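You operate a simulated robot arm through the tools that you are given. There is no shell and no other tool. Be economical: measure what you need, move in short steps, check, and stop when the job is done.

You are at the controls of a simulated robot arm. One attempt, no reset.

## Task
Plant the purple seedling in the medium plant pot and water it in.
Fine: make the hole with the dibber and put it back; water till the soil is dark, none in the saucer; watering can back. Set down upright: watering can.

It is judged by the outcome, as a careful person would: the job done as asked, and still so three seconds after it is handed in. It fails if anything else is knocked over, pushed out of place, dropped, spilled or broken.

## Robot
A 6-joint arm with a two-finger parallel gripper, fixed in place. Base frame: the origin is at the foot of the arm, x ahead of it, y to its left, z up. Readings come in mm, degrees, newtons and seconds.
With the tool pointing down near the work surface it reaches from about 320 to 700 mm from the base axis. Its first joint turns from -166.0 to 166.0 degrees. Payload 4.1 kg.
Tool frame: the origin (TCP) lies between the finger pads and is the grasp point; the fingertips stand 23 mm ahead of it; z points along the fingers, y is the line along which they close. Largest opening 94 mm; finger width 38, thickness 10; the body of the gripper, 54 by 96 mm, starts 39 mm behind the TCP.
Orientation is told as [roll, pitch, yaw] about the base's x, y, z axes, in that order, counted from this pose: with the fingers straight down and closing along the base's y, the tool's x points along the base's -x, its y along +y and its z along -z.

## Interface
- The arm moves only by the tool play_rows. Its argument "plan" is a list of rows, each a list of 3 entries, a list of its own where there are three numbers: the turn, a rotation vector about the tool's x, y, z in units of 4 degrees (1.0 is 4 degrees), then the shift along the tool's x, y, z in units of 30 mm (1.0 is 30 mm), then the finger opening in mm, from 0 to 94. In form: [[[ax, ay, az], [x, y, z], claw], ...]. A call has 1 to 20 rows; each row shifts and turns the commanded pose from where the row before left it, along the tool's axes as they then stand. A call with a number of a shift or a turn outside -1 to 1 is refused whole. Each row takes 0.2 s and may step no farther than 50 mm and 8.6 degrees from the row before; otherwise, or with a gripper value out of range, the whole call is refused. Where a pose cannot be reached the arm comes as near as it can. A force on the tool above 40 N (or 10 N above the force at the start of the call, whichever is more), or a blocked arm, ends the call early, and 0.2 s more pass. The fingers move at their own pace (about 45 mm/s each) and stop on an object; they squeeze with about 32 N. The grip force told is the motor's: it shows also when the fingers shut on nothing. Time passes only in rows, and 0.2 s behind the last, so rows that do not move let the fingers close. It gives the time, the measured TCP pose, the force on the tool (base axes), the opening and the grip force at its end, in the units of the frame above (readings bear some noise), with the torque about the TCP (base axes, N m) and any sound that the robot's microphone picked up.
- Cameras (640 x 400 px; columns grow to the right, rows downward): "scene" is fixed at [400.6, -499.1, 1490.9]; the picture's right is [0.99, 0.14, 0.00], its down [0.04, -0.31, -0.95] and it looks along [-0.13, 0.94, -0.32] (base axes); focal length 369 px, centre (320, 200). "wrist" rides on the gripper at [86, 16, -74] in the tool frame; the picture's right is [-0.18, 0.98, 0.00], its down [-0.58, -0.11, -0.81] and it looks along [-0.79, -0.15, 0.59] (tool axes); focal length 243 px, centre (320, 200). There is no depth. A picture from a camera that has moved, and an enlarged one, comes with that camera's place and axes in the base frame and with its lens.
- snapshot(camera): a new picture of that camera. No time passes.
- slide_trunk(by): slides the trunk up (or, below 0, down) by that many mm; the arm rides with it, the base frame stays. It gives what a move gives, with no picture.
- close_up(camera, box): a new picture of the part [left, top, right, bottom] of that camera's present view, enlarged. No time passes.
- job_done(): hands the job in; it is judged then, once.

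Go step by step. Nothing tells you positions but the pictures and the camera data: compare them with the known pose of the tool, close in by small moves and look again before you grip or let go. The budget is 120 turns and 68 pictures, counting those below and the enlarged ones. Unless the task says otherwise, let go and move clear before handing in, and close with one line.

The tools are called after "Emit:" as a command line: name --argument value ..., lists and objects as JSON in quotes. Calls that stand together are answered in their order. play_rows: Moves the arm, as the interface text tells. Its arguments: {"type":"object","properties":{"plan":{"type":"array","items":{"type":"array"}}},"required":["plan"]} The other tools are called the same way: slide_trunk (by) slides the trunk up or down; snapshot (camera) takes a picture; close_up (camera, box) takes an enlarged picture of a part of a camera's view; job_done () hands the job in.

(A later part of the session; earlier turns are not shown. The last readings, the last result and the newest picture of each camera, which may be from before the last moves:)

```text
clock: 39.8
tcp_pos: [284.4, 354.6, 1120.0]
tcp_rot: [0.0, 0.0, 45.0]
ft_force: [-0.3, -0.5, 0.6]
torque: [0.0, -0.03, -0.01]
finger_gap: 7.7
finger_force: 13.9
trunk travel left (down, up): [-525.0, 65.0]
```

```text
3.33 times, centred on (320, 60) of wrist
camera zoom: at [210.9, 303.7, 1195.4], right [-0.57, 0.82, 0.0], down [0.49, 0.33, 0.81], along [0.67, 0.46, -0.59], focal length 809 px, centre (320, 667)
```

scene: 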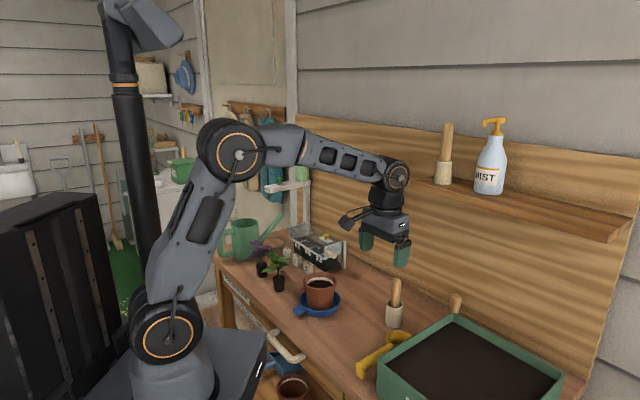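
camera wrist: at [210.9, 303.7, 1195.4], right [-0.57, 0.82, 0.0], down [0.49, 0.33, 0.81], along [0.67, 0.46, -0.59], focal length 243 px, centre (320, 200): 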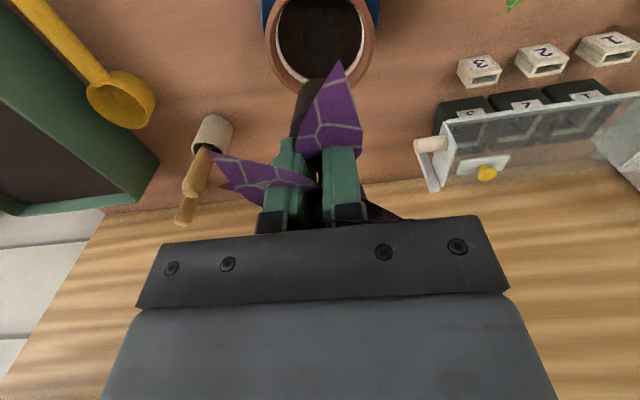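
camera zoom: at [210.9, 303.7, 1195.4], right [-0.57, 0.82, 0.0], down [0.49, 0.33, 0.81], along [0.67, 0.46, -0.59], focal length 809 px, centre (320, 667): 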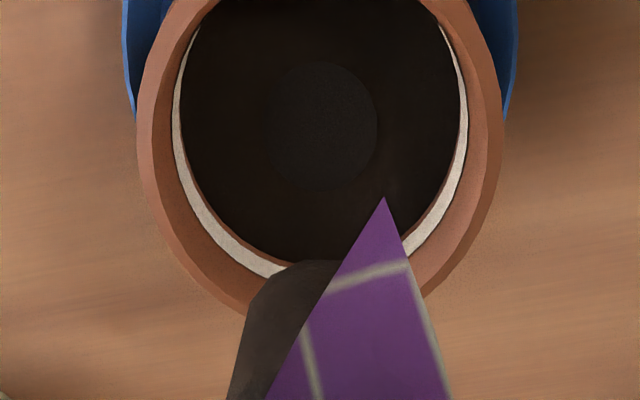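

Centred over the hole. Lowering the plug in.

Emit:
play_rows --plan '[[[0, 0, 0], [0.06, -0.02, 0.9], 0], [[0, 0, 0], [0, 0, 0.9], 0], [[0, 0, 0], [0, 0, 0.7], 0], [[0, 0, 0], [0, 0, 0.5], 0], [[0, 0, 0], [0, 0, 0.3], 0], [[0, 0, 0], [0, 0, 0.25], 0], [[0, 0, 0], [0, 0, 0.2], 0], [[0, 0, 0], [0, 0, 0], 0]]'

Emit:
close_up --camera "scene" --box '[270, 220, 370, 310]'

```text
clock: 41.6
tcp_pos: [283.2, 352.2, 1009.6]
tcp_rot: [0.0, 0.0, 45.0]
ft_force: [-0.4, -0.1, 0.3]
torque: [0.03, -0.02, 0.01]
finger_gap: 7.9
finger_force: 14.3
trunk travel left (down, up): [-525.0, 65.0]
```

```text
4.44 times, centred on (320, 265) of scene
camera zoom: at [400.6, -499.1, 1490.9], right [0.99, 0.14, 0.0], down [0.04, -0.31, -0.95], along [-0.13, 0.94, -0.32], focal length 1638 px, centre (320, -89)
```

zoom: 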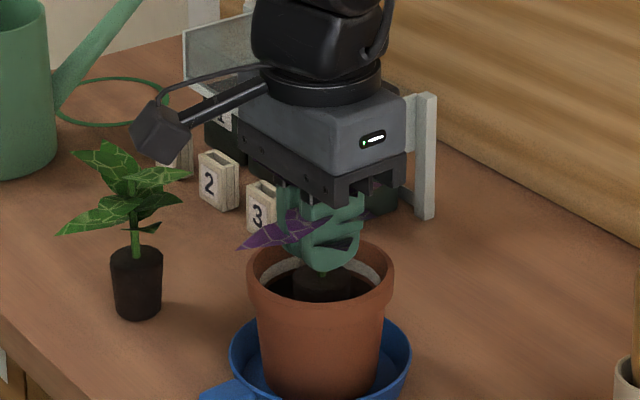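

Emit:
play_rows --plan '[[[0, 0, 0], [0, 0, 0.2], 0], [[0, 0, 0], [0, 0, 0.2], 0], [[0, 0, 0], [0, 0, 0.2], 0], [[0, 0, 0], [0, 0, 0], 0]]'

Emit:
close_up --camera "scene" --box '[290, 240, 350, 300]'

```text
clock: 42.6
tcp_pos: [283.8, 353.2, 990.3]
tcp_rot: [0.0, 0.0, 45.0]
ft_force: [0.4, -0.7, 0.1]
torque: [0.04, 0.02, 0.01]
finger_gap: 7.6
finger_force: 14.2
trunk travel left (down, up): [-525.0, 65.0]
```

```text
6.67 times, centred on (320, 270) of scene
camera zoom: at [400.6, -499.1, 1490.9], right [0.99, 0.14, 0.0], down [0.04, -0.31, -0.95], along [-0.13, 0.94, -0.32], focal length 2457 px, centre (320, -267)
```

zoom: 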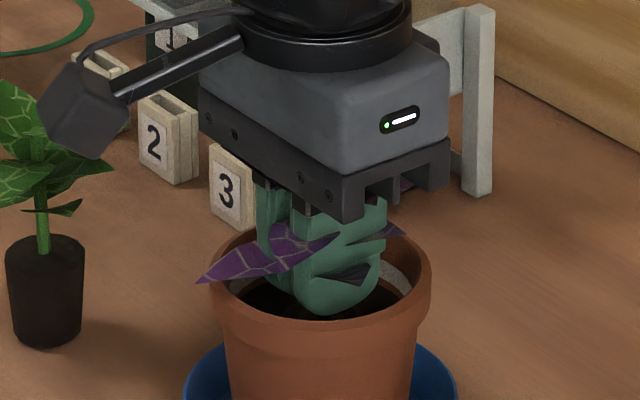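

Emit:
play_rows --plan '[[[0, 0, 0], [0, 0, 0.08], 0], [[0, 0, 0], [0, 0, 0.08], 0], [[0, 0, 0], [0, 0, 0], 0]]'

Emit:
snapshot --camera "wrist"

```text
clock: 43.4
tcp_pos: [283.9, 352.0, 985.3]
tcp_rot: [0.0, 0.0, 45.0]
ft_force: [-0.2, -0.3, -0.1]
torque: [0.01, 0.0, -0.03]
finger_gap: 7.7
finger_force: 14.1
trunk travel left (down, up): [-525.0, 65.0]
```

```text
24 pictures are left
camera wrist: at [210.8, 301.6, 1060.4], right [-0.56, 0.83, 0.0], down [0.49, 0.33, 0.81], along [0.67, 0.46, -0.59], focal length 243 px, centre (320, 200)
```

wrist: 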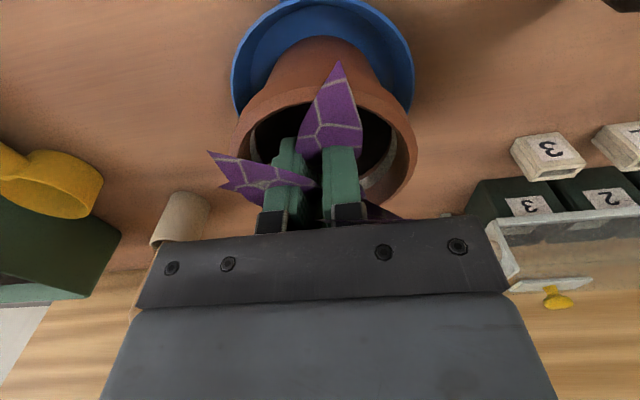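

Plug appears fully in the soil. I'll release and rise straight up.

Emit:
play_rows --plan '[[[0, 0, 0], [0, 0, -0.05], 0], [[0, 0, 0], [0, 0, 0], 20], [[0, 0, 0], [0, 0, 0], 30], [[0, 0, 0], [0, 0, 0], 30], [[0, 0, 0], [0, 0, -0.3], 30], [[0, 0, 0], [0, 0, -0.7], 30], [[0, 0, 0], [0, 0, -0.9], 30], [[0, 0, 0], [0, 0, -0.9], 30], [[0, 0, 0], [0, 0, -0.9], 30], [[0, 0, 0], [0.5, 0, -0.9], 30]]'

Emit:
close_up --camera "scene" --box '[270, 220, 370, 310]'

Emit:
snapshot --camera "wrist"

```text
clock: 45.6
tcp_pos: [271.4, 341.2, 1125.4]
tcp_rot: [-0.1, 0.0, 44.9]
ft_force: [0.0, 0.3, 0.2]
torque: [0.0, -0.01, -0.02]
finger_gap: 30.0
finger_force: 0.1
trunk travel left (down, up): [-525.0, 65.0]
```

```text
4.44 times, centred on (320, 265) of scene
camera zoom: at [400.6, -499.1, 1490.9], right [0.99, 0.14, 0.0], down [0.04, -0.31, -0.95], along [-0.13, 0.94, -0.32], focal length 1638 px, centre (320, -89)
```

zoom: 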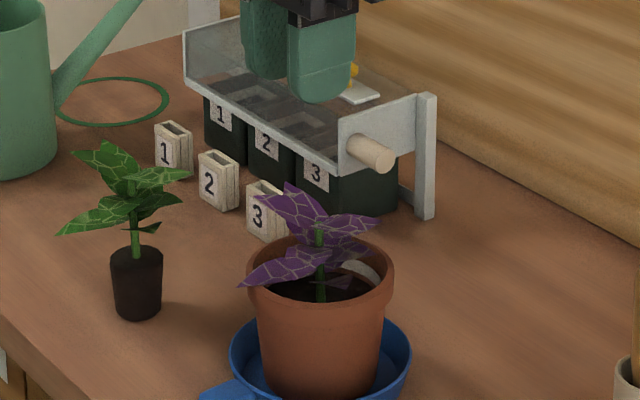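

```text
22 pictures are left
camera wrist: at [199.2, 290.5, 1200.0], right [-0.57, 0.82, 0.0], down [0.49, 0.33, 0.81], along [0.67, 0.46, -0.59], focal length 243 px, centre (320, 200)
```

wrist: 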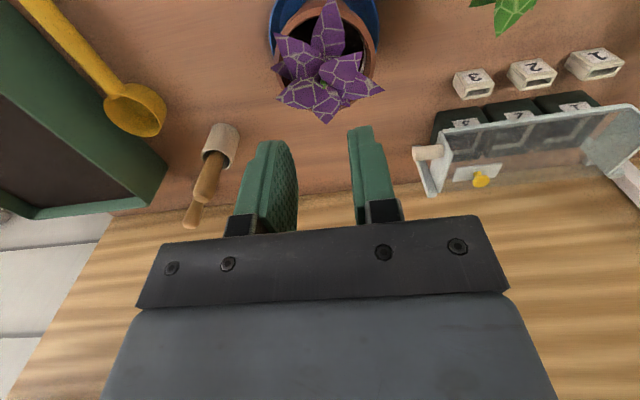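

The seedling stands upright in the pot. Next is the watering can: its spout points away from the robot and its handle loop faces the front edge, so I'll move above the handle and look.

Emit:
play_rows --plan '[[[0, 0, 0], [0.317, 0.945, 0], 60], [[0, 0, 0], [0.317, 0.945, 0], 60], [[0, 0, 0], [0.317, 0.945, 0], 60], [[0, 0, 0], [0.317, 0.945, 0], 60], [[0, 0, 0], [0.317, 0.945, 0], 60], [[0, 0, 0], [0.317, 0.945, 0], 60], [[0, 0, 0], [0.317, 0.945, 0], 60], [[0, 0, 0], [0.317, 0.945, 0], 60], [[0, 0, 0], [0.317, 0.945, 0], 60], [[0, 0, 0], [0.317, 0.945, 0], 60], [[0, 0, 0], [0.317, 0.945, 0], 60], [[0, 0, 0], [0.317, 0.945, 0], 60], [[0, 0, 0], [0.317, 0.945, 0], 60], [[0, 0, 0], [0.317, 0.945, 0], 60]]'

Emit:
snapshot --camera "wrist"

```text
clock: 48.6
tcp_pos: [-87.8, 528.9, 1137.2]
tcp_rot: [1.2, -0.6, 43.5]
ft_force: [-1.6, -0.3, 0.2]
torque: [0.02, 0.01, -0.01]
finger_gap: 60.0
finger_force: 0.0
trunk travel left (down, up): [-525.0, 65.0]
```

```text
21 pictures are left
camera wrist: at [-160.9, 479.2, 1212.3], right [-0.54, 0.84, 0.02], down [0.5, 0.3, 0.81], along [0.67, 0.45, -0.59], focal length 243 px, centre (320, 200)
```

wrist: 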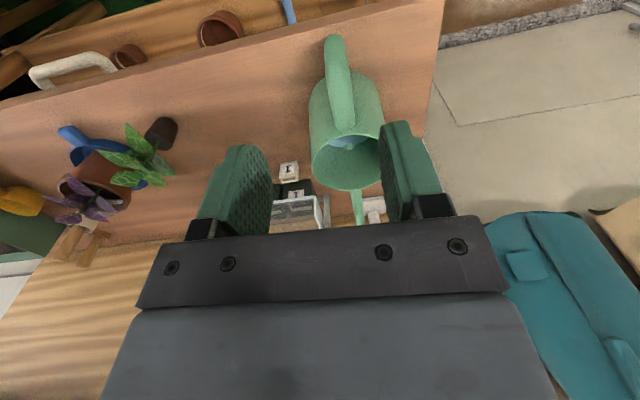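

Emit:
play_rows --plan '[[[0, 0, 0], [0, 0, 0], 60], [[0, 0, 0], [0, 0, 0], 60]]'

```text
clock: 49.2
tcp_pos: [-86.2, 530.2, 1136.9]
tcp_rot: [1.1, -0.5, 43.5]
ft_force: [-0.4, -0.2, 0.0]
torque: [-0.03, -0.02, -0.02]
finger_gap: 60.2
finger_force: 0.1
trunk travel left (down, up): [-525.0, 65.0]
```

The arm is near a joint limit there, so the pose fell slightly short. The handle plane lies at u≈-449 with its outer bar at v≈339, i.e. about (-69, 566), which should be within reach; I'll move over it.

Emit:
play_rows --plan '[[[0, 0, 0], [-0.6, 0.03, 0], 60], [[0, 0, 0], [-0.6, 0.03, 0], 60], [[0, 0, 0], [-0.5, 0.03, 0.5], 60], [[0, 0, 0], [0, 0, 0.9], 60], [[0, 0, 0], [0, 0, 0], 60]]'

Emit:
snapshot --camera "wrist"

Emit:
close_up --camera "scene" --box '[195, 170, 305, 270]'

```text
clock: 50.4
tcp_pos: [-66.9, 565.6, 1083.8]
tcp_rot: [0.0, 0.1, 45.0]
ft_force: [-0.5, 0.2, 0.1]
torque: [-0.02, 0.02, 0.02]
finger_gap: 59.8
finger_force: 0.1
trunk travel left (down, up): [-525.0, 65.0]
```

```text
20 pictures are left
camera wrist: at [-139.1, 515.0, 1158.5], right [-0.57, 0.82, 0.0], down [0.49, 0.33, 0.81], along [0.67, 0.46, -0.59], focal length 243 px, centre (320, 200)
```

wrist: 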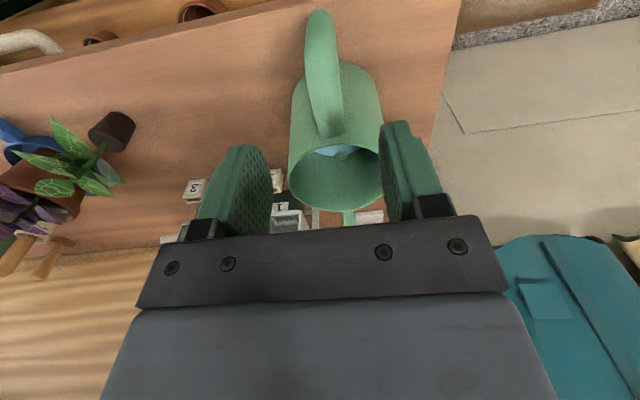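

```text
4.00 times, centred on (250, 220) of scene
camera zoom: at [400.6, -499.1, 1490.9], right [0.99, 0.14, 0.0], down [0.04, -0.31, -0.95], along [-0.13, 0.94, -0.32], focal length 1474 px, centre (600, 120)
```

zoom: 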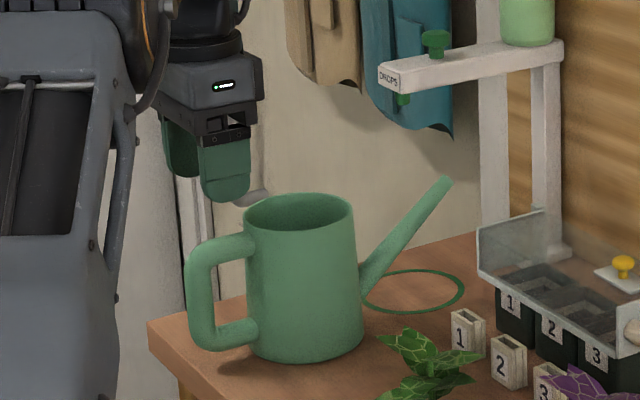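

Aligned with the handle. Descending to z≈994 and closing on the upper corner of the handle.

Emit:
play_rows --plan '[[[0, 0, 0], [0, 0.06, 0.7], 60], [[0, 0, 0], [0, 0, 0.7], 60], [[0, 0, 0], [0, 0, 0.7], 60], [[0, 0, 0], [0, 0, 0.5], 60], [[0, 0, 0], [0, 0, 0.35], 60], [[0, 0, 0], [0, 0, 0], 60]]'

Emit:
snapshot --camera "wrist"

Emit:
close_up --camera "scene" --box '[195, 190, 295, 280]'

```text
clock: 51.8
tcp_pos: [-68.7, 567.2, 995.5]
tcp_rot: [0.0, 0.0, 45.0]
ft_force: [0.5, -0.2, -0.3]
torque: [0.01, 0.01, -0.04]
finger_gap: 59.9
finger_force: 0.0
trunk travel left (down, up): [-525.0, 65.0]
```

```text
18 pictures are left
camera wrist: at [-140.8, 515.9, 1069.4], right [-0.56, 0.83, 0.0], down [0.49, 0.33, 0.81], along [0.67, 0.46, -0.59], focal length 243 px, centre (320, 200)
```

wrist: 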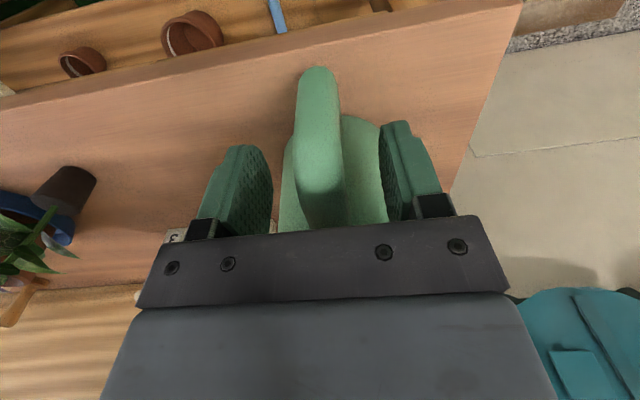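

```text
4.44 times, centred on (245, 235) of scene
camera zoom: at [400.6, -499.1, 1490.9], right [0.99, 0.14, 0.0], down [0.04, -0.31, -0.95], along [-0.13, 0.94, -0.32], focal length 1638 px, centre (653, 44)
```

zoom: 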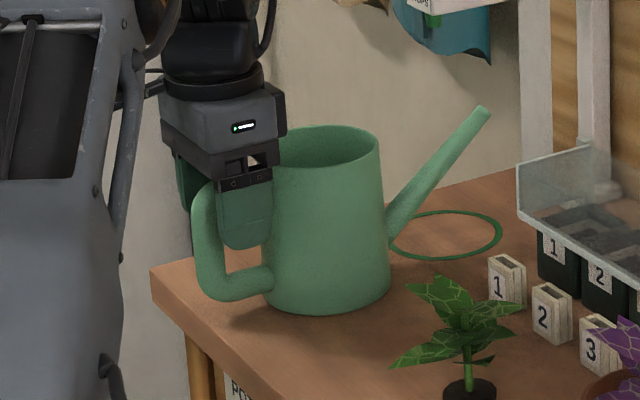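

Emit:
play_rows --plan '[[[0, 0, 0], [0.25, 0, 0], 60], [[0, 0, 0], [0, 0, 0], 40], [[0, 0, 0], [0, 0, 0], 10], [[0, 0, 0], [0, 0, 0], 5], [[0, 0, 0], [0, 0, 0], 5], [[0, 0, 0], [0, 0, 0], 5]]'

```text
clock: 53.2
tcp_pos: [-74.3, 560.3, 995.9]
tcp_rot: [0.0, 0.0, 45.1]
ft_force: [-1.1, 0.0, 0.5]
torque: [-0.04, -0.01, 0.02]
finger_gap: 21.1
finger_force: 32.4
trunk travel left (down, up): [-525.0, 65.0]
```

Emit:
play_rows --plan '[[[0, 0, 0], [0, 0, -0.15], 5], [[0, 0, 0], [0, 0, -0.25], 5], [[0, 0, 0], [0, 0, -0.4], 5], [[0, 0, 0], [0, 0, -0.4], 5], [[0, 0, 0], [0, 0, 0], 5]]'

Emit:
close_up --camera "scene" --box '[195, 170, 305, 270]'

```text
clock: 54.4
tcp_pos: [-74.6, 561.4, 1030.8]
tcp_rot: [0.0, 0.0, 45.1]
ft_force: [1.3, -1.0, -3.4]
torque: [-0.15, 0.2, -0.01]
finger_gap: 21.2
finger_force: 31.0
trunk travel left (down, up): [-525.0, 65.0]
```

```text
4.00 times, centred on (250, 220) of scene
camera zoom: at [400.6, -499.1, 1490.9], right [0.99, 0.14, 0.0], down [0.04, -0.31, -0.95], along [-0.13, 0.94, -0.32], focal length 1474 px, centre (600, 120)
```

zoom: 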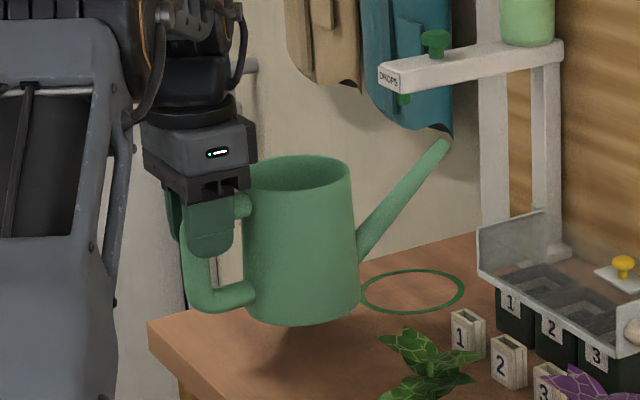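

The can lifts level and weighs about 350 g. I'll raise it well clear and carry it to a pouring position left of the pot, then turn the spout toward the pot.

Emit:
play_rows --plan '[[[0, 0, 0], [0, 0, -0.7], 5], [[0, 0, 0], [0, 0, -0.9], 5], [[0, 0, 0], [0, 0, -0.9], 5], [[0, 0, 0], [0, 0, -0.9], 5], [[0, 0, 0], [0, 0, -0.9], 5], [[0, 0, 0], [0, 0, -0.4], 5], [[0, 0, 0], [-0.4, -0.68, 0], 5], [[0, 0, 0], [-0.4, -0.68, 0], 5], [[0, 0, 0], [-0.4, -0.68, 0], 5], [[0, 0, 0], [-0.4, -0.68, 0], 5], [[0, 0, 0], [-0.4, -0.68, 0], 5], [[0, 0, 0], [-0.4, -0.68, 0], 5], [[0, 0, 0], [-0.4, -0.68, 0], 5], [[0, 0, 0], [-0.4, -0.68, 0], 5], [[0, 0, 0], [0, 0, 0], 5]]'

```text
clock: 57.6
tcp_pos: [108.5, 514.6, 1171.7]
tcp_rot: [0.0, -0.1, 45.0]
ft_force: [-0.4, -0.2, -2.6]
torque: [-0.16, 0.18, 0.01]
finger_gap: 21.5
finger_force: 32.2
trunk travel left (down, up): [-525.0, 65.0]
```

Emit:
play_rows --plan '[[[0, 0, 0.5], [0, 0, 0], 5], [[0, 0, 1], [0, 0, 0], 5], [[0, 0, 1], [0, 0, 0], 5], [[0, 0, 1], [0, 0, 0], 5], [[0, 0, 1], [0, 0, 0], 5], [[0, 0, 1], [0, 0, 0], 5], [[0, 0, 1], [0, 0, 0], 5], [[0, 0, 1], [0, 0, 0], 5], [[0, 0, 1], [0, 0, 0], 5], [[0, 0, 1], [0, 0, 0], 5], [[0, 0, 1], [0, 0, 0], 5], [[0, 0, 1], [0, 0, 0], 5], [[0, 0, 0.5], [0, 0, 0], 5], [[0, 0, 0], [0, 0, 0], 5]]'

```text
clock: 60.6
tcp_pos: [110.0, 513.6, 1173.0]
tcp_rot: [0.0, 0.0, -3.1]
ft_force: [-0.5, 0.4, -3.0]
torque: [0.01, 0.25, -0.02]
finger_gap: 21.0
finger_force: 32.0
trunk travel left (down, up): [-525.0, 65.0]
```

Emit:
play_rows --plan '[[[0, 0, 0.5], [0, 0, 0], 5], [[0, 0, 1], [0, 0, 0], 5], [[0, 0, 1], [0, 0, 0], 5], [[0, 0, 1], [0, 0, 0], 5], [[0, 0, 1], [0, 0, 0], 5], [[0, 0, 1], [0, 0, 0], 5], [[0, 0, 1], [0, 0, 0], 5], [[0, 0, 1], [0, 0, 0], 5], [[0, 0, 1], [0, 0, 0], 5], [[0, 0, 1], [0, 0, 0], 5], [[0, 0, 1], [0, 0, 0], 5], [[0, 0, 0], [0, 0, 0], 5]]'

Emit:
snapshot --camera "scene"

Emit:
snapshot --camera "wrist"

```text
clock: 63.2
tcp_pos: [110.3, 514.0, 1171.3]
tcp_rot: [0.0, 0.0, -45.0]
ft_force: [0.1, 0.7, -3.0]
torque: [0.17, 0.18, -0.01]
finger_gap: 21.1
finger_force: 32.0
trunk travel left (down, up): [-525.0, 65.0]
```

```text
15 pictures are left
```

scene: 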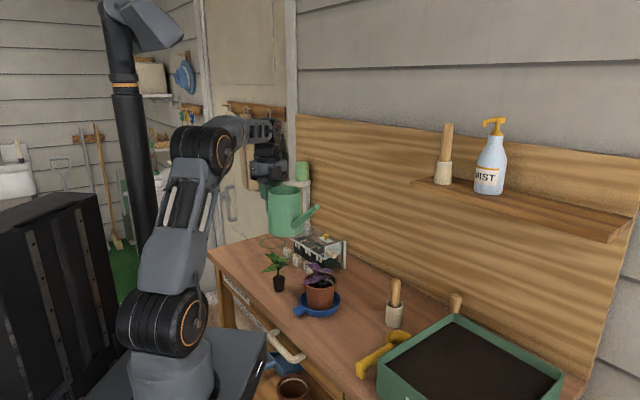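

```text
14 pictures are left
camera wrist: at [60.2, 585.7, 1246.1], right [0.83, 0.56, 0.0], down [0.33, -0.49, 0.81], along [0.45, -0.67, -0.59], focal length 243 px, centre (320, 200)
```

wrist: 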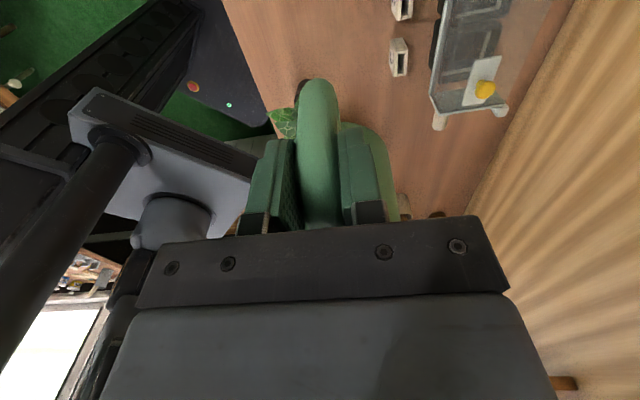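

The can is level with its spout tip near the pot. I'll centre it sideways and start tilting in steps, listening and checking.

Emit:
play_rows --plan '[[[0, 0, 0], [0, 0.29, -0.3], 5], [[0, 0.5, 0], [0, 0, 0], 5], [[0, 0.75, 0], [0, 0, 0], 5], [[0, 0.75, 0], [0, 0, 0], 5], [[0, 0.75, 0], [0, 0, 0], 5], [[0, 0.75, 0], [0, 0, 0], 5], [[0, 0.75, 0], [0, 0, 0], 5], [[0, 0.5, 0], [0, 0, 0], 5], [[0, 0, 0], [0, 0, 0], 5]]'

Emit:
close_up --camera "scene" --box '[230, 170, 370, 320]'

```text
clock: 65.2
tcp_pos: [115.7, 520.2, 1181.0]
tcp_rot: [0.1, 19.1, -45.0]
ft_force: [-0.4, 0.0, -2.5]
torque: [0.14, 0.11, -0.02]
finger_gap: 21.3
finger_force: 31.6
trunk travel left (down, up): [-525.0, 65.0]
```

```text
2.67 times, centred on (300, 245) of scene
camera zoom: at [400.6, -499.1, 1490.9], right [0.99, 0.14, 0.0], down [0.04, -0.31, -0.95], along [-0.13, 0.94, -0.32], focal length 983 px, centre (373, 80)
```

zoom: 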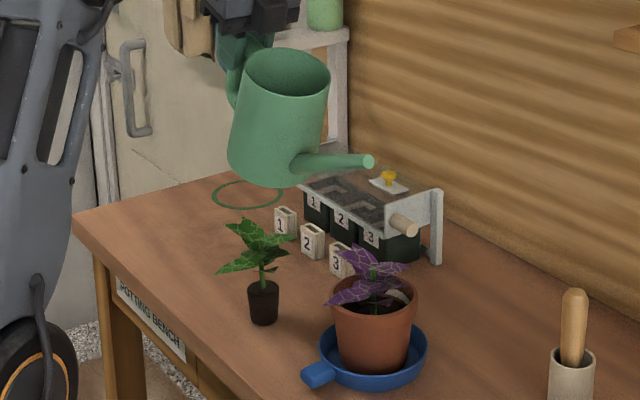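

Tip position matches my model to within a few mm. Tilting further in small steps.

Emit:
play_rows --plan '[[[0, 0.5, 0], [0, 0, 0], 5], [[0, 0.6, 0], [0, 0, 0], 5], [[0, 0.6, 0], [0, 0, 0], 5], [[0, 0.6, 0], [0, 0, 0], 5], [[0, 0.4, 0], [0, 0, 0], 5], [[0, 0, 0], [0, 0, 0], 5]]'

```text
clock: 66.6
tcp_pos: [116.5, 519.2, 1180.6]
tcp_rot: [-0.1, 29.8, -44.9]
ft_force: [0.1, -0.1, -2.3]
torque: [0.11, 0.13, 0.01]
finger_gap: 21.3
finger_force: 32.0
trunk travel left (down, up): [-525.0, 65.0]
```

Emit:
play_rows --plan '[[[0, 0.5, 0], [-0.13, 0, -0.08], 5], [[0, 0.5, 0], [-0.13, 0, -0.08], 5], [[0, 0.5, 0], [-0.13, 0, -0.09], 5], [[0, 0, 0], [0, 0, 0], 5], [[0, 0, 0], [0, 0, 0], 5]]'

Emit:
close_up --camera "scene" --box '[240, 180, 360, 310]'

```text
clock: 67.8
tcp_pos: [124.3, 510.0, 1181.4]
tcp_rot: [0.0, 35.8, -45.1]
ft_force: [1.0, -0.2, -2.1]
torque: [0.06, 0.07, 0.01]
finger_gap: 21.0
finger_force: 32.2
trunk travel left (down, up): [-525.0, 65.0]
```

```text
3.08 times, centred on (300, 245) of scene
camera zoom: at [400.6, -499.1, 1490.9], right [0.99, 0.14, 0.0], down [0.04, -0.31, -0.95], along [-0.13, 0.94, -0.32], focal length 1134 px, centre (382, 62)
```

zoom: 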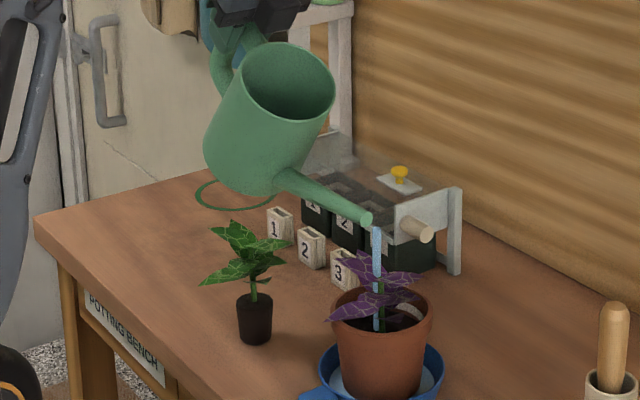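

Water is flowing straight into the pot. I'll stop right away by tilting back, then check the soil and saucer.

Emit:
play_rows --plan '[[[0, -1, 0], [0, 0, 0], 5], [[0, -1, 0], [0, 0, 0], 5], [[0, -1, 0], [0, 0, 0], 5], [[0, -1, 0], [0, 0, 0], 5], [[0, -1, 0], [0, 0, 0], 5]]'

Emit:
close_up --camera "scene" --box '[285, 250, 355, 330]'

```text
clock: 69.0
tcp_pos: [125.0, 510.3, 1180.2]
tcp_rot: [0.0, 15.7, -44.9]
ft_force: [-0.4, 0.9, -2.2]
torque: [0.1, 0.08, 0.01]
finger_gap: 21.1
finger_force: 32.0
trunk travel left (down, up): [-525.0, 65.0]
```

```text
5.00 times, centred on (320, 290) of scene
camera zoom: at [400.6, -499.1, 1490.9], right [0.99, 0.14, 0.0], down [0.04, -0.31, -0.95], along [-0.13, 0.94, -0.32], focal length 1843 px, centre (320, -250)
```

zoom: 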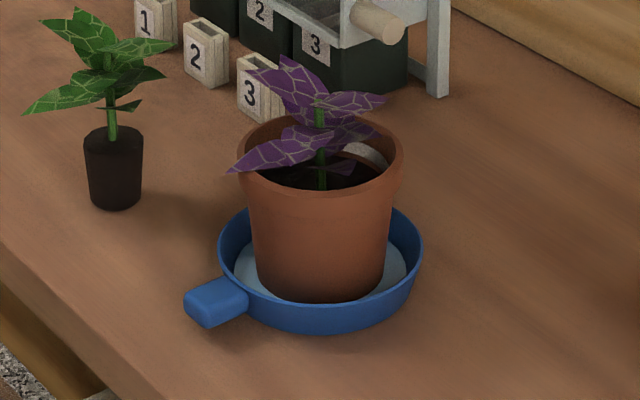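

There is already some water in the saucer, so I overshot and will have to deal with that. The ring turns out to lie directly under the "DROPS" dispenser nozzle, so it isn't the can's place and the can goes back where it stood. First I level the can and turn it back.

Emit:
play_rows --plan '[[[0, -0.79, 0], [0, 0, 0], 5], [[0, -0.79, 0], [0, 0, 0], 5], [[0, -0.79, 0], [0, 0, 0], 5], [[0, -0.79, 0], [0, 0, 0], 5], [[0, -0.77, 0], [0, 0, 0], 5], [[0, 0, -0.5], [0, 0, 0], 5], [[0, 0, -1], [0, 0, 0], 5], [[0, 0, -1], [0, 0, 0], 5], [[0, 0, -1], [0, 0, 0], 5], [[0, 0, -1], [0, 0, 0], 5], [[0, 0, -1], [0, 0, 0], 5], [[0, 0, -1], [0, 0, 0], 5], [[0, 0, -1], [0, 0, 0], 5], [[0, 0, -1], [0, 0, 0], 5], [[0, 0, -1], [0, 0, 0], 5], [[0, 0, -1], [0, 0, 0], 5], [[0, 0, -1], [0, 0, 0], 5], [[0, 0, -0.5], [0, 0, 0], 5]]'

Emit:
close_up --camera "scene" --box '[285, 250, 355, 330]'

```text
clock: 72.8
tcp_pos: [124.7, 509.9, 1181.4]
tcp_rot: [0.0, 0.1, 3.2]
ft_force: [0.8, -1.1, -1.8]
torque: [0.01, 0.2, -0.02]
finger_gap: 21.1
finger_force: 31.9
trunk travel left (down, up): [-525.0, 65.0]
```

```text
5.00 times, centred on (320, 290) of scene
camera zoom: at [400.6, -499.1, 1490.9], right [0.99, 0.14, 0.0], down [0.04, -0.31, -0.95], along [-0.13, 0.94, -0.32], focal length 1843 px, centre (320, -250)
```

zoom: 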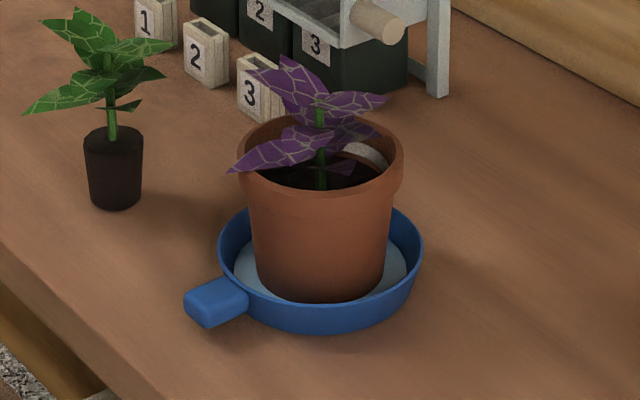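

The soil is now black-wet but water stands in the saucer; the saucer has a handle, so I can empty it back into the can later. First I finish returning the can.

Emit:
play_rows --plan '[[[0, 0, -0.5], [0, 0, 0], 5], [[0, 0, -1], [0, 0, 0], 5], [[0, 0, -1], [0, 0, 0], 5], [[0, 0, -1], [0, 0, 0], 5], [[0, 0, -1], [0, 0, 0], 5], [[0, 0, -1], [0, 0, 0], 5], [[0, 0, -1], [0, 0, 0], 5], [[0, 0, -1], [0, 0, 0], 5], [[0, 0, -1], [0, 0, 0], 5], [[0, 0, -1], [0, 0, 0], 5], [[0, 0, -0.97], [0, 0, 0], 5], [[0, 0, 0], [0.5, 0.84, 0], 5], [[0, 0, 0], [0.5, 0.84, 0], 5], [[0, 0, 0], [0.5, 0.84, 0], 5], [[0, 0, 0], [0.5, 0.84, 0], 5], [[0, 0, 0], [0.5, 0.84, 0], 5], [[0, 0, 0], [0.5, 0.84, 0], 5], [[0, 0, 0], [0.5, 0.84, 0], 5], [[0, 0, 0], [0, 0, 0], 5]]'

```text
clock: 76.8
tcp_pos: [-73.6, 559.3, 1181.4]
tcp_rot: [0.0, 0.0, 44.9]
ft_force: [0.3, -1.1, -2.7]
torque: [-0.16, 0.12, 0.02]
finger_gap: 20.8
finger_force: 31.9
trunk travel left (down, up): [-525.0, 65.0]
```

Emit:
play_rows --plan '[[[0, 0, 0], [0, 0, 0.7], 5], [[0, 0, 0], [0, 0, 0.9], 5], [[0, 0, 0], [0, 0, 0.9], 5], [[0, 0, 0], [0, 0, 0.9], 5], [[0, 0, 0], [0, 0, 0.9], 5], [[0, 0, 0], [0, 0, 0.8], 5], [[0, 0, 0], [0, 0, 0.5], 5], [[0, 0, 0], [0, 0, 0.3], 5], [[0, 0, 0], [0, 0, 0.13], 5], [[0, 0, 0], [0, 0, 0.1], 5], [[0, 0, 0], [0, 0, 0], 5]]'

```text
clock: 79.2
tcp_pos: [-72.8, 560.2, 997.8]
tcp_rot: [0.3, 0.0, 44.9]
ft_force: [0.8, 0.4, 5.4]
torque: [0.65, -0.67, 0.01]
finger_gap: 21.0
finger_force: 32.1
trunk travel left (down, up): [-525.0, 65.0]
```

The can touches the bench. Releasing and rising.

Emit:
play_rows --plan '[[[0, 0, 0], [0, 0, 0], 30], [[0, 0, 0], [0, 0, 0], 45], [[0, 0, 0], [0, 0, 0], 60], [[0, 0, 0], [0, 0, 0], 60], [[0, 0, 0], [0, 0, -0.5], 60], [[0, 0, 0], [0, 0, -0.9], 60], [[0, 0, 0], [0, 0, -0.9], 60], [[0, 0, 0], [0, 0, -0.9], 60], [[0, 0, 0], [0, 0, -0.9], 60], [[0, 0, 0], [0, 0, -0.9], 60]]'

Emit:
snapshot --camera "scene"

```text
clock: 81.4
tcp_pos: [-74.2, 562.7, 1147.5]
tcp_rot: [0.1, 0.0, 44.9]
ft_force: [0.3, -0.3, 0.1]
torque: [0.0, 0.05, 0.01]
finger_gap: 60.0
finger_force: 0.0
trunk travel left (down, up): [-525.0, 65.0]
```

```text
9 pictures are left
```

scene: 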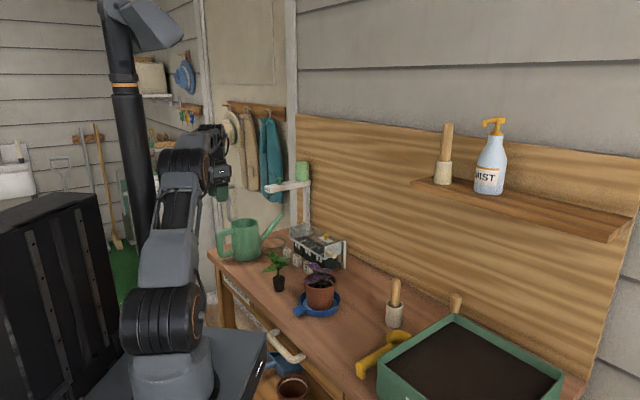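

The can is back upright in its place. Now to empty the saucer I must set the pot aside, so I'll move over the pot with the gripper fully open.

Emit:
play_rows --plan '[[[0, 0, 0], [-0.233, -0.889, 0], 94], [[0, 0, 0], [-0.233, -0.889, 0], 94], [[0, 0, 0], [-0.233, -0.889, 0], 94], [[0, 0, 0], [-0.233, -0.889, 0], 94], [[0, 0, 0], [-0.233, -0.889, 0], 94], [[0, 0, 0], [-0.233, -0.889, 0], 94], [[0, 0, 0], [-0.233, -0.889, 0], 94], [[0, 0, 0], [-0.233, -0.889, 0], 94], [[0, 0, 0], [-0.233, -0.889, 0], 94], [[0, 0, 0], [-0.233, -0.889, 0], 94], [[0, 0, 0], [-0.233, -0.889, 0.6], 94], [[0, 0, 0], [-0.233, -0.889, 0.6], 94], [[0, 0, 0], [-0.233, -0.889, 0.6], 94], [[0, 0, 0], [-0.233, -0.889, 0.6], 94], [[0, 0, 0], [-0.233, -0.889, 0.6], 94], [[0, 0, 0], [0, 0, 0.6], 94], [[0, 0, 0], [0, 0, 0.5], 94], [[0, 0, 0], [0, 0, 0], 94]]'

Emit:
snapshot --camera "wrist"

```text
clock: 85.2
tcp_pos: [283.0, 350.2, 1023.1]
tcp_rot: [0.0, 0.1, 45.0]
ft_force: [0.0, 0.6, 0.3]
torque: [0.03, 0.01, -0.03]
finger_gap: 93.8
finger_force: 0.2
trunk travel left (down, up): [-525.0, 65.0]
```

```text
8 pictures are left
camera wrist: at [210.9, 300.0, 1098.0], right [-0.56, 0.83, 0.0], down [0.49, 0.33, 0.81], along [0.67, 0.45, -0.59], focal length 243 px, centre (320, 200)
```

wrist: 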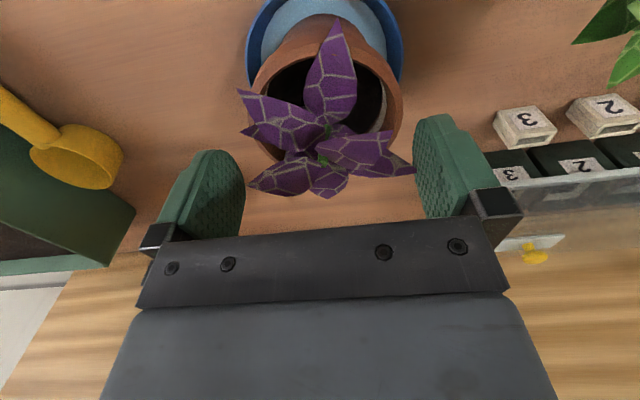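

The rim is about 90 mm, a close fit for the 94 mm opening. I'll centre by 3 mm and come down gently.

Emit:
play_rows --plan '[[[0, 0, 0], [-0.07, 0.11, 0], 94], [[0, 0, 0], [0, 0, 0.4], 94], [[0, 0, 0], [0, 0, 0.33], 94], [[0, 0, 0], [0, 0, 0], 94]]'

Emit:
close_up --camera "wrist" --box '[140, 60, 520, 240]'

```text
clock: 86.2
tcp_pos: [282.3, 355.1, 1002.0]
tcp_rot: [0.0, 0.0, 44.9]
ft_force: [0.2, -0.7, -0.2]
torque: [0.0, 0.02, -0.03]
finger_gap: 93.9
finger_force: 0.0
trunk travel left (down, up): [-525.0, 65.0]
```

```text
1.68 times, centred on (330, 150) of wrist
camera zoom: at [209.8, 304.3, 1076.7], right [-0.56, 0.83, 0.0], down [0.49, 0.33, 0.81], along [0.67, 0.45, -0.59], focal length 409 px, centre (303, 284)
```

zoom: 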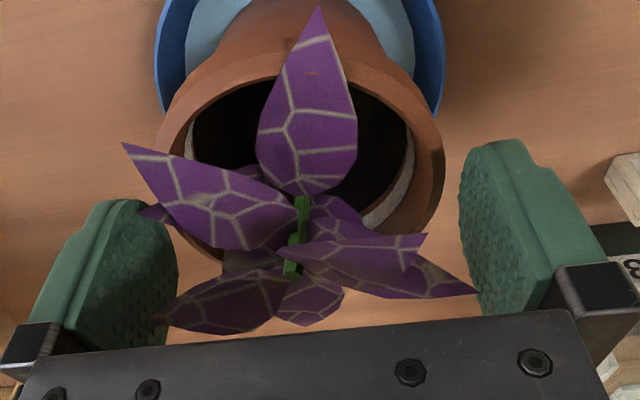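

By the perspective-corrected measure the rim is 89 mm and centred within about 1 mm. Descending gently past the rim.

Emit:
play_rows --plan '[[[0, 0, 0], [0, -0.03, 0.1], 94], [[0, 0, 0], [0, 0, 0.08], 94], [[0, 0, 0], [0, 0, 0.07], 94], [[0, 0, 0], [0, 0, 0], 94]]'

```text
clock: 87.2
tcp_pos: [283.3, 353.9, 994.9]
tcp_rot: [0.1, 0.0, 44.8]
ft_force: [-0.5, 0.2, 0.0]
torque: [0.0, 0.01, -0.01]
finger_gap: 93.8
finger_force: 0.2
trunk travel left (down, up): [-525.0, 65.0]
```

Emit:
play_rows --plan '[[[0, 0, 0], [0, 0, 0.1], 94], [[0, 0, 0], [0, 0, 0.1], 94], [[0, 0, 0], [0, 0, 0.1], 94], [[0, 0, 0], [0, 0, 0], 94]]'

```text
clock: 88.2
tcp_pos: [282.8, 353.8, 984.3]
tcp_rot: [0.2, 0.1, 44.9]
ft_force: [-0.4, 0.8, 0.6]
torque: [0.0, 0.02, -0.02]
finger_gap: 93.9
finger_force: 0.1
trunk travel left (down, up): [-525.0, 65.0]
```

Past the rim without contact. A little lower, then close.

Emit:
play_rows --plan '[[[0, 0, 0], [0, 0, 0.12], 94], [[0, 0, 0], [0, 0, 0.12], 94], [[0, 0, 0], [0, 0, 0], 94], [[0, 0, 0], [0, 0, 0], 90], [[0, 0, 0], [0, 0, 0], 85], [[0, 0, 0], [0, 0, 0], 80], [[0, 0, 0], [0, 0, 0], 75]]'

```text
clock: 89.8
tcp_pos: [282.1, 353.9, 978.5]
tcp_rot: [0.1, -0.2, 44.9]
ft_force: [-0.2, -0.6, 0.5]
torque: [0.03, 0.0, 0.03]
finger_gap: 77.4
finger_force: 32.0
trunk travel left (down, up): [-525.0, 65.0]
```

Emit:
play_rows --plan '[[[0, 0, 0], [0, 0, -0.1], 70], [[0, 0, 0], [0, 0, -0.15], 70], [[0, 0, 0], [0, 0, -0.3], 70], [[0, 0, 0], [0, 0, -0.3], 70], [[0, 0, 0], [0, 0, 0], 70]]'

Emit:
close_up --camera "scene" --box '[260, 200, 380, 330]'

```text
clock: 91.0
tcp_pos: [283.5, 354.0, 1004.3]
tcp_rot: [0.0, 0.0, 44.9]
ft_force: [-0.2, 0.2, -1.5]
torque: [-0.01, -0.05, 0.03]
finger_gap: 77.5
finger_force: 32.1
trunk travel left (down, up): [-525.0, 65.0]
```

```text
3.08 times, centred on (320, 265) of scene
camera zoom: at [400.6, -499.1, 1490.9], right [0.99, 0.14, 0.0], down [0.04, -0.31, -0.95], along [-0.13, 0.94, -0.32], focal length 1134 px, centre (320, 0)
```

zoom: 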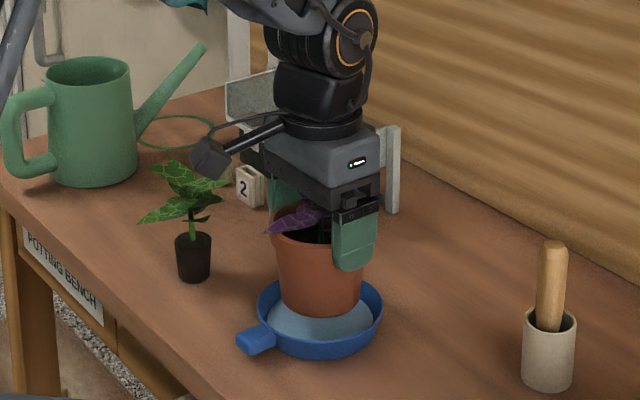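

The pot lifts cleanly off the saucer. I'll set it down on the clear bench to the right.

Emit:
play_rows --plan '[[[0, 0, 0], [0, 0, -0.8], 70], [[0, 0, 0], [0, -0.6, 0], 70], [[0, 0, 0], [0, -0.9, 0], 70], [[0, 0, 0], [0, -0.9, 0], 70], [[0, 0, 0], [0, -0.9, 0], 70], [[0, 0, 0], [0, -0.9, 0], 70], [[0, 0, 0], [0, 0, 0.6], 70], [[0, 0, 0], [0, 0, 0.6], 70], [[0, 0, 0], [0, 0, 0.3], 70], [[0, 0, 0], [0, 0, 0.15], 70], [[0, 0, 0], [0, 0, 0.1], 70], [[0, 0, 0], [0, 0, 0], 70]]'

```text
clock: 93.6
tcp_pos: [372.3, 266.0, 975.0]
tcp_rot: [0.1, -0.1, 44.9]
ft_force: [-0.7, 0.2, -2.3]
torque: [0.01, -0.03, -0.01]
finger_gap: 77.3
finger_force: 31.9
trunk travel left (down, up): [-525.0, 65.0]
```

Emit:
play_rows --plan '[[[0, 0, 0], [0, 0, 0.06], 70], [[0, 0, 0], [0, 0, 0], 70]]'

```text
clock: 94.2
tcp_pos: [372.0, 266.1, 974.2]
tcp_rot: [0.1, 0.0, 44.9]
ft_force: [0.6, 0.3, 3.5]
torque: [-0.03, 0.04, -0.05]
finger_gap: 77.5
finger_force: 32.2
trunk travel left (down, up): [-525.0, 65.0]
```

Pot is on the bench. I'll release, rise and go to the saucer's handle at about (230, 302).

Emit:
play_rows --plan '[[[0, 0, 0], [0, 0, 0], 85], [[0, 0, 0], [0, 0, 0], 94], [[0, 0, 0], [0, 0, 0], 94], [[0, 0, 0], [0, 0, -0.3], 94], [[0, 0, 0], [0, 0, -0.6], 94], [[0, 0, 0], [0, 0, -0.8], 94], [[0, 0, 0], [0, 0, -0.9], 94], [[0, 0, 0], [0, 0, -0.6], 94], [[0, 0, 0], [0.5, 0.84, 0], 70], [[0, 0, 0], [0.5, 0.84, 0], 50], [[0, 0, 0], [0.5, 0.84, 0], 50], [[0, 0, 0], [0.5, 0.84, 0], 50], [[0, 0, 0], [0.5, 0.84, 0.5], 50], [[0, 0, 0], [0, 0, 0.9], 50], [[0, 0, 0], [0, 0, 0.9], 50], [[0, 0, 0], [0, 0, 0], 50]]'

Emit:
snapshot --camera "wrist"

```text
clock: 97.6
tcp_pos: [229.5, 300.7, 1000.0]
tcp_rot: [0.1, 0.0, 45.0]
ft_force: [-0.1, -1.0, -0.1]
torque: [-0.02, -0.01, -0.01]
finger_gap: 50.0
finger_force: 0.0
trunk travel left (down, up): [-525.0, 65.0]
```

```text
5 pictures are left
camera wrist: at [158.2, 251.3, 1074.5], right [-0.56, 0.83, 0.0], down [0.49, 0.33, 0.81], along [0.67, 0.45, -0.59], focal length 243 px, centre (320, 200)
```

wrist: 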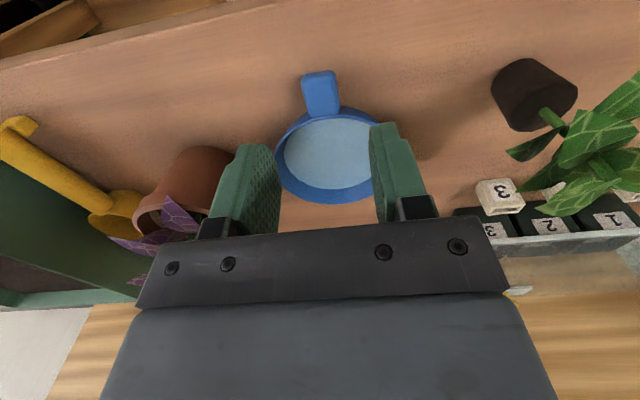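

Aligned with the handle. Descending to just above the bench and gripping.

Emit:
play_rows --plan '[[[0, 0, 0], [-0.13, -0.02, 0.8], 50], [[0, 0, 0], [0, 0, 0.8], 50], [[0, 0, 0], [0, 0, 0.6], 50], [[0, 0, 0], [0, 0, 0.3], 50], [[0, 0, 0], [0, 0, 0.08], 50], [[0, 0, 0], [0, 0, 0], 50]]'

```text
clock: 99.0
tcp_pos: [232.7, 304.2, 923.8]
tcp_rot: [0.1, -0.1, 44.9]
ft_force: [0.1, 1.1, 6.8]
torque: [-0.26, -0.06, 0.03]
finger_gap: 49.9
finger_force: 0.1
trunk travel left (down, up): [-525.0, 65.0]
```

Fingertips just touch the bench. Up 2 mm, then close on the handle.

Emit:
play_rows --plan '[[[0, 0, 0], [0, 0, -0.1], 50], [[0, 0, 0], [0, 0, 0], 35], [[0, 0, 0], [0, 0, 0], 20], [[0, 0, 0], [0, 0, 0], 8], [[0, 0, 0], [0, 0, 0], 8], [[0, 0, 0], [0, 0, 0], 8]]'

```text
clock: 100.4
tcp_pos: [232.8, 304.3, 926.2]
tcp_rot: [0.1, 0.0, 45.0]
ft_force: [0.0, -1.2, 0.5]
torque: [-0.02, 0.01, 0.02]
finger_gap: 23.2
finger_force: 31.6
trunk travel left (down, up): [-525.0, 65.0]
```

The saucer's handle is gripped (23 mm). I'll lift it level and slowly, checking that it holds.

Emit:
play_rows --plan '[[[0, 0, 0], [0, 0, -0.1], 5], [[0, 0, 0], [0, 0, -0.2], 5], [[0, 0, 0], [0, 0, -0.4], 5], [[0, 0, 0], [0, 0, -0.6], 5], [[0, 0, 0], [0, 0, -0.8], 5], [[0, 0, 0], [0, 0, -0.9], 5], [[0, 0, 0], [0, 0, -0.9], 5], [[0, 0, 0], [0, 0, -0.8], 5], [[0, 0, 0], [0, 0, -0.6], 5], [[0, 0, 0], [0, 0, -0.35], 5], [[0, 0, 0], [0, 0, 0], 5]]'

Emit:
close_up --camera "scene" --box '[210, 170, 370, 320]'

```text
clock: 102.8
tcp_pos: [233.4, 303.4, 1096.1]
tcp_rot: [0.0, 0.0, 44.9]
ft_force: [-0.3, 0.4, -0.5]
torque: [-0.04, 0.04, 0.03]
finger_gap: 23.0
finger_force: 32.4
trunk travel left (down, up): [-525.0, 65.0]
```

```text
2.67 times, centred on (290, 245) of scene
camera zoom: at [400.6, -499.1, 1490.9], right [0.99, 0.14, 0.0], down [0.04, -0.31, -0.95], along [-0.13, 0.94, -0.32], focal length 983 px, centre (400, 80)
```

zoom: 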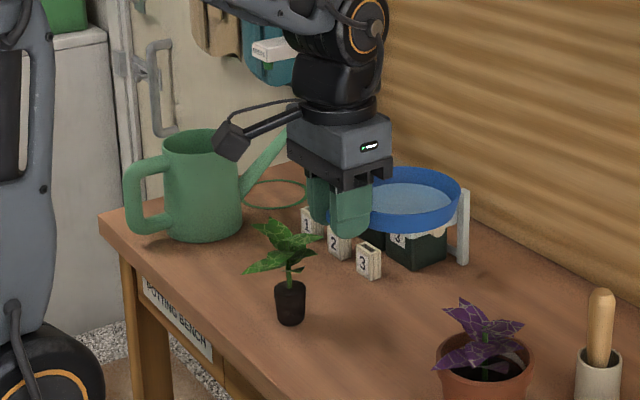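

The saucer is level and still holds its water. Carrying it smoothly toward the can.

Emit:
play_rows --plan '[[[0, 0, 0], [0.05, 0.4, 0], 5], [[0, 0, 0], [0.1, 0.7, 0], 5], [[0, 0, 0], [0.1, 0.9, 0], 5], [[0, 0, 0], [0.1, 0.95, 0], 5], [[0, 0, 0], [0.1, 0.95, 0], 5], [[0, 0, 0], [0.1, 0.95, 0], 5], [[0, 0, 0], [0.1, 0.95, 0], 5], [[0, 0, 0], [0.1, 0.95, 0], 5], [[0, 0, 0], [0.1, 0.95, 0], 5], [[0, 0, 0], [0.1, 0.95, 0], 5], [[0, 0, 0], [0.1, 0.95, 0], 5], [[0, 0, 0], [0.1, 0.95, 0], 5], [[0, 0, 0], [0.1, 0.8, 0], 5], [[0, 0, 0], [0.09, 0.5, 0], 5], [[0, 0, 0], [0, 0.25, 0], 5], [[0, 0, 0], [0, 0, 0], 5]]'

Emit:
play_rows --plan '[[[0, 0, -0.4], [0, 0, 0], 5], [[0, 0, -0.8], [0, 0, 0], 5], [[0, 0, -1], [0, 0, 0], 5], [[0, 0, -1], [0, 0, 0], 5], [[0, 0, -1], [0, 0, 0], 5], [[0, 0, -1], [0, 0, 0], 5], [[0, 0, -1], [0, 0, 0], 5], [[0, 0, -1], [0, 0, 0], 5], [[0, 0, -1], [0, 0, 0], 5], [[0, 0, -1], [0, 0, 0], 5], [[0, 0, -1], [0, 0, 0], 5], [[0, 0, -1], [0, 0, 0], 5], [[0, 0, -1], [0, 0, 0], 5], [[0, 0, -1], [0, 0, 0], 5], [[0, 0, -1], [0, 0, 0], 5], [[0, 0, -1], [0, 0, 0], 5], [[0, 0, -0.8], [0, 0, 0], 5], [[0, 0, -0.25], [0, 0, 0], 5], [[0, 0, 0], [0, 0, 0], 5]]'

```text
clock: 106.2
tcp_pos: [-52.5, 531.6, 1095.9]
tcp_rot: [0.2, -0.1, 44.9]
ft_force: [0.6, 0.8, -0.5]
torque: [-0.03, 0.04, 0.03]
finger_gap: 23.1
finger_force: 32.0
trunk travel left (down, up): [-525.0, 65.0]
```

```text
clock: 110.2
tcp_pos: [-52.1, 531.9, 1097.1]
tcp_rot: [0.0, -0.1, 110.0]
ft_force: [0.7, -0.8, -0.6]
torque: [-0.04, 0.01, -0.01]
finger_gap: 23.0
finger_force: 32.3
trunk travel left (down, up): [-525.0, 65.0]
```

Emit:
close_up --camera "scene" --box '[190, 170, 310, 270]'

```text
4.00 times, centred on (250, 220) of scene
camera zoom: at [400.6, -499.1, 1490.9], right [0.99, 0.14, 0.0], down [0.04, -0.31, -0.95], along [-0.13, 0.94, -0.32], focal length 1474 px, centre (600, 120)
```

zoom: 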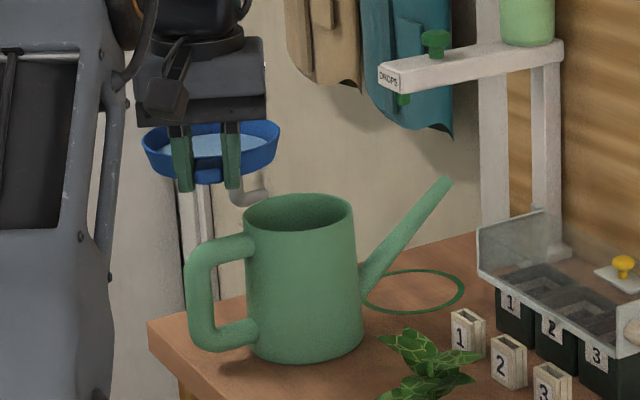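

The saucer edge sits just short of the can's mouth centre. I'll tilt it sideways slowly over the can.

Emit:
play_rows --plan '[[[-0.5, 0, 0], [0, -0.014, 0], 5], [[-0.5, 0, 0], [0, -0.014, 0], 5], [[-0.5, 0, 0], [0, -0.014, 0], 5], [[-0.5, 0, 0], [0, -0.014, 0], 5], [[-0.5, 0, 0], [0, -0.022, -0.004], 5], [[-0.5, 0, 0], [0, -0.022, -0.004], 5], [[-0.5, 0, 0], [0, -0.022, -0.004], 5], [[-0.5, 0, 0], [0, -0.022, -0.004], 5], [[-0.5, 0, 0], [0, -0.03, -0.011], 5], [[-0.5, 0, 0], [0, -0.03, -0.011], 5], [[-0.5, 0, 0], [0, -0.03, -0.011], 5], [[-0.5, 0, 0], [0, -0.03, -0.011], 5], [[-0.5, 0, 0], [0, -0.035, -0.018], 5], [[-0.5, 0, 0], [0, -0.035, -0.018], 5], [[-0.5, 0, 0], [0, -0.035, -0.018], 5], [[-0.5, 0, 0], [0, -0.035, -0.018], 5], [[0, 0, 0], [0, 0, 0], 5], [[0, 0, 0], [0, 0, 0], 5]]'

```text
clock: 114.0
tcp_pos: [-39.8, 535.9, 1096.0]
tcp_rot: [32.1, -0.1, 109.9]
ft_force: [-0.4, -0.3, -0.1]
torque: [0.0, 0.0, 0.0]
finger_gap: 22.8
finger_force: 32.3
trunk travel left (down, up): [-525.0, 65.0]
```

Emit:
play_rows --plan '[[[-0.7, 0, 0], [0, -0.053, -0.038], 5], [[-0.7, 0, 0], [0, -0.053, -0.038], 5], [[-0.7, 0, 0], [0, -0.053, -0.045], 5], [[-0.7, 0, 0], [0, -0.053, -0.05], 5], [[-0.7, 0, 0], [0, -0.053, -0.052], 5], [[-0.7, 0, 0], [0, -0.05, -0.06], 5], [[-0.7, 0, 0], [0, -0.05, -0.065], 5], [[-0.7, 0, 0], [0, -0.046, -0.073], 5], [[-0.7, 0, 0], [0, -0.044, -0.075], 5], [[-0.7, 0, 0], [0, -0.04, -0.08], 5], [[-0.7, 0, 0], [0, -0.035, -0.084], 5], [[-0.7, 0, 0], [0, -0.032, -0.086], 5], [[-0.7, 0, 0], [0, -0.027, -0.09], 5], [[-0.7, 0, 0], [0, -0.023, -0.09], 5], [[-0.7, 0, 0], [0, -0.018, -0.092], 5], [[-0.7, 0, 0], [0, -0.014, -0.092], 5], [[0, 0, 0], [0, 0, 0], 5], [[0, 0, 0], [0, 0, 0], 5], [[0, 0, 0], [0, 0, 0], 5]]'

Emit:
close_up --camera "scene" --box '[190, 170, 310, 270]'

```text
clock: 118.0
tcp_pos: [-0.9, 549.6, 1099.8]
tcp_rot: [76.8, -0.1, 109.9]
ft_force: [0.2, 0.3, -1.0]
torque: [-0.01, -0.02, 0.01]
finger_gap: 23.2
finger_force: 32.1
trunk travel left (down, up): [-525.0, 65.0]
```

```text
4.00 times, centred on (250, 220) of scene
camera zoom: at [400.6, -499.1, 1490.9], right [0.99, 0.14, 0.0], down [0.04, -0.31, -0.95], along [-0.13, 0.94, -0.32], focal length 1474 px, centre (600, 120)
```

zoom: 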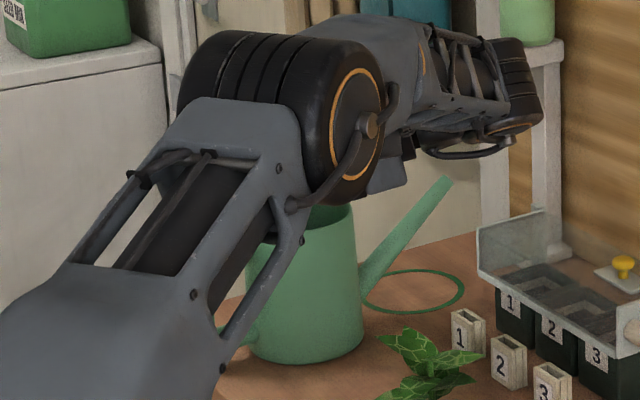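

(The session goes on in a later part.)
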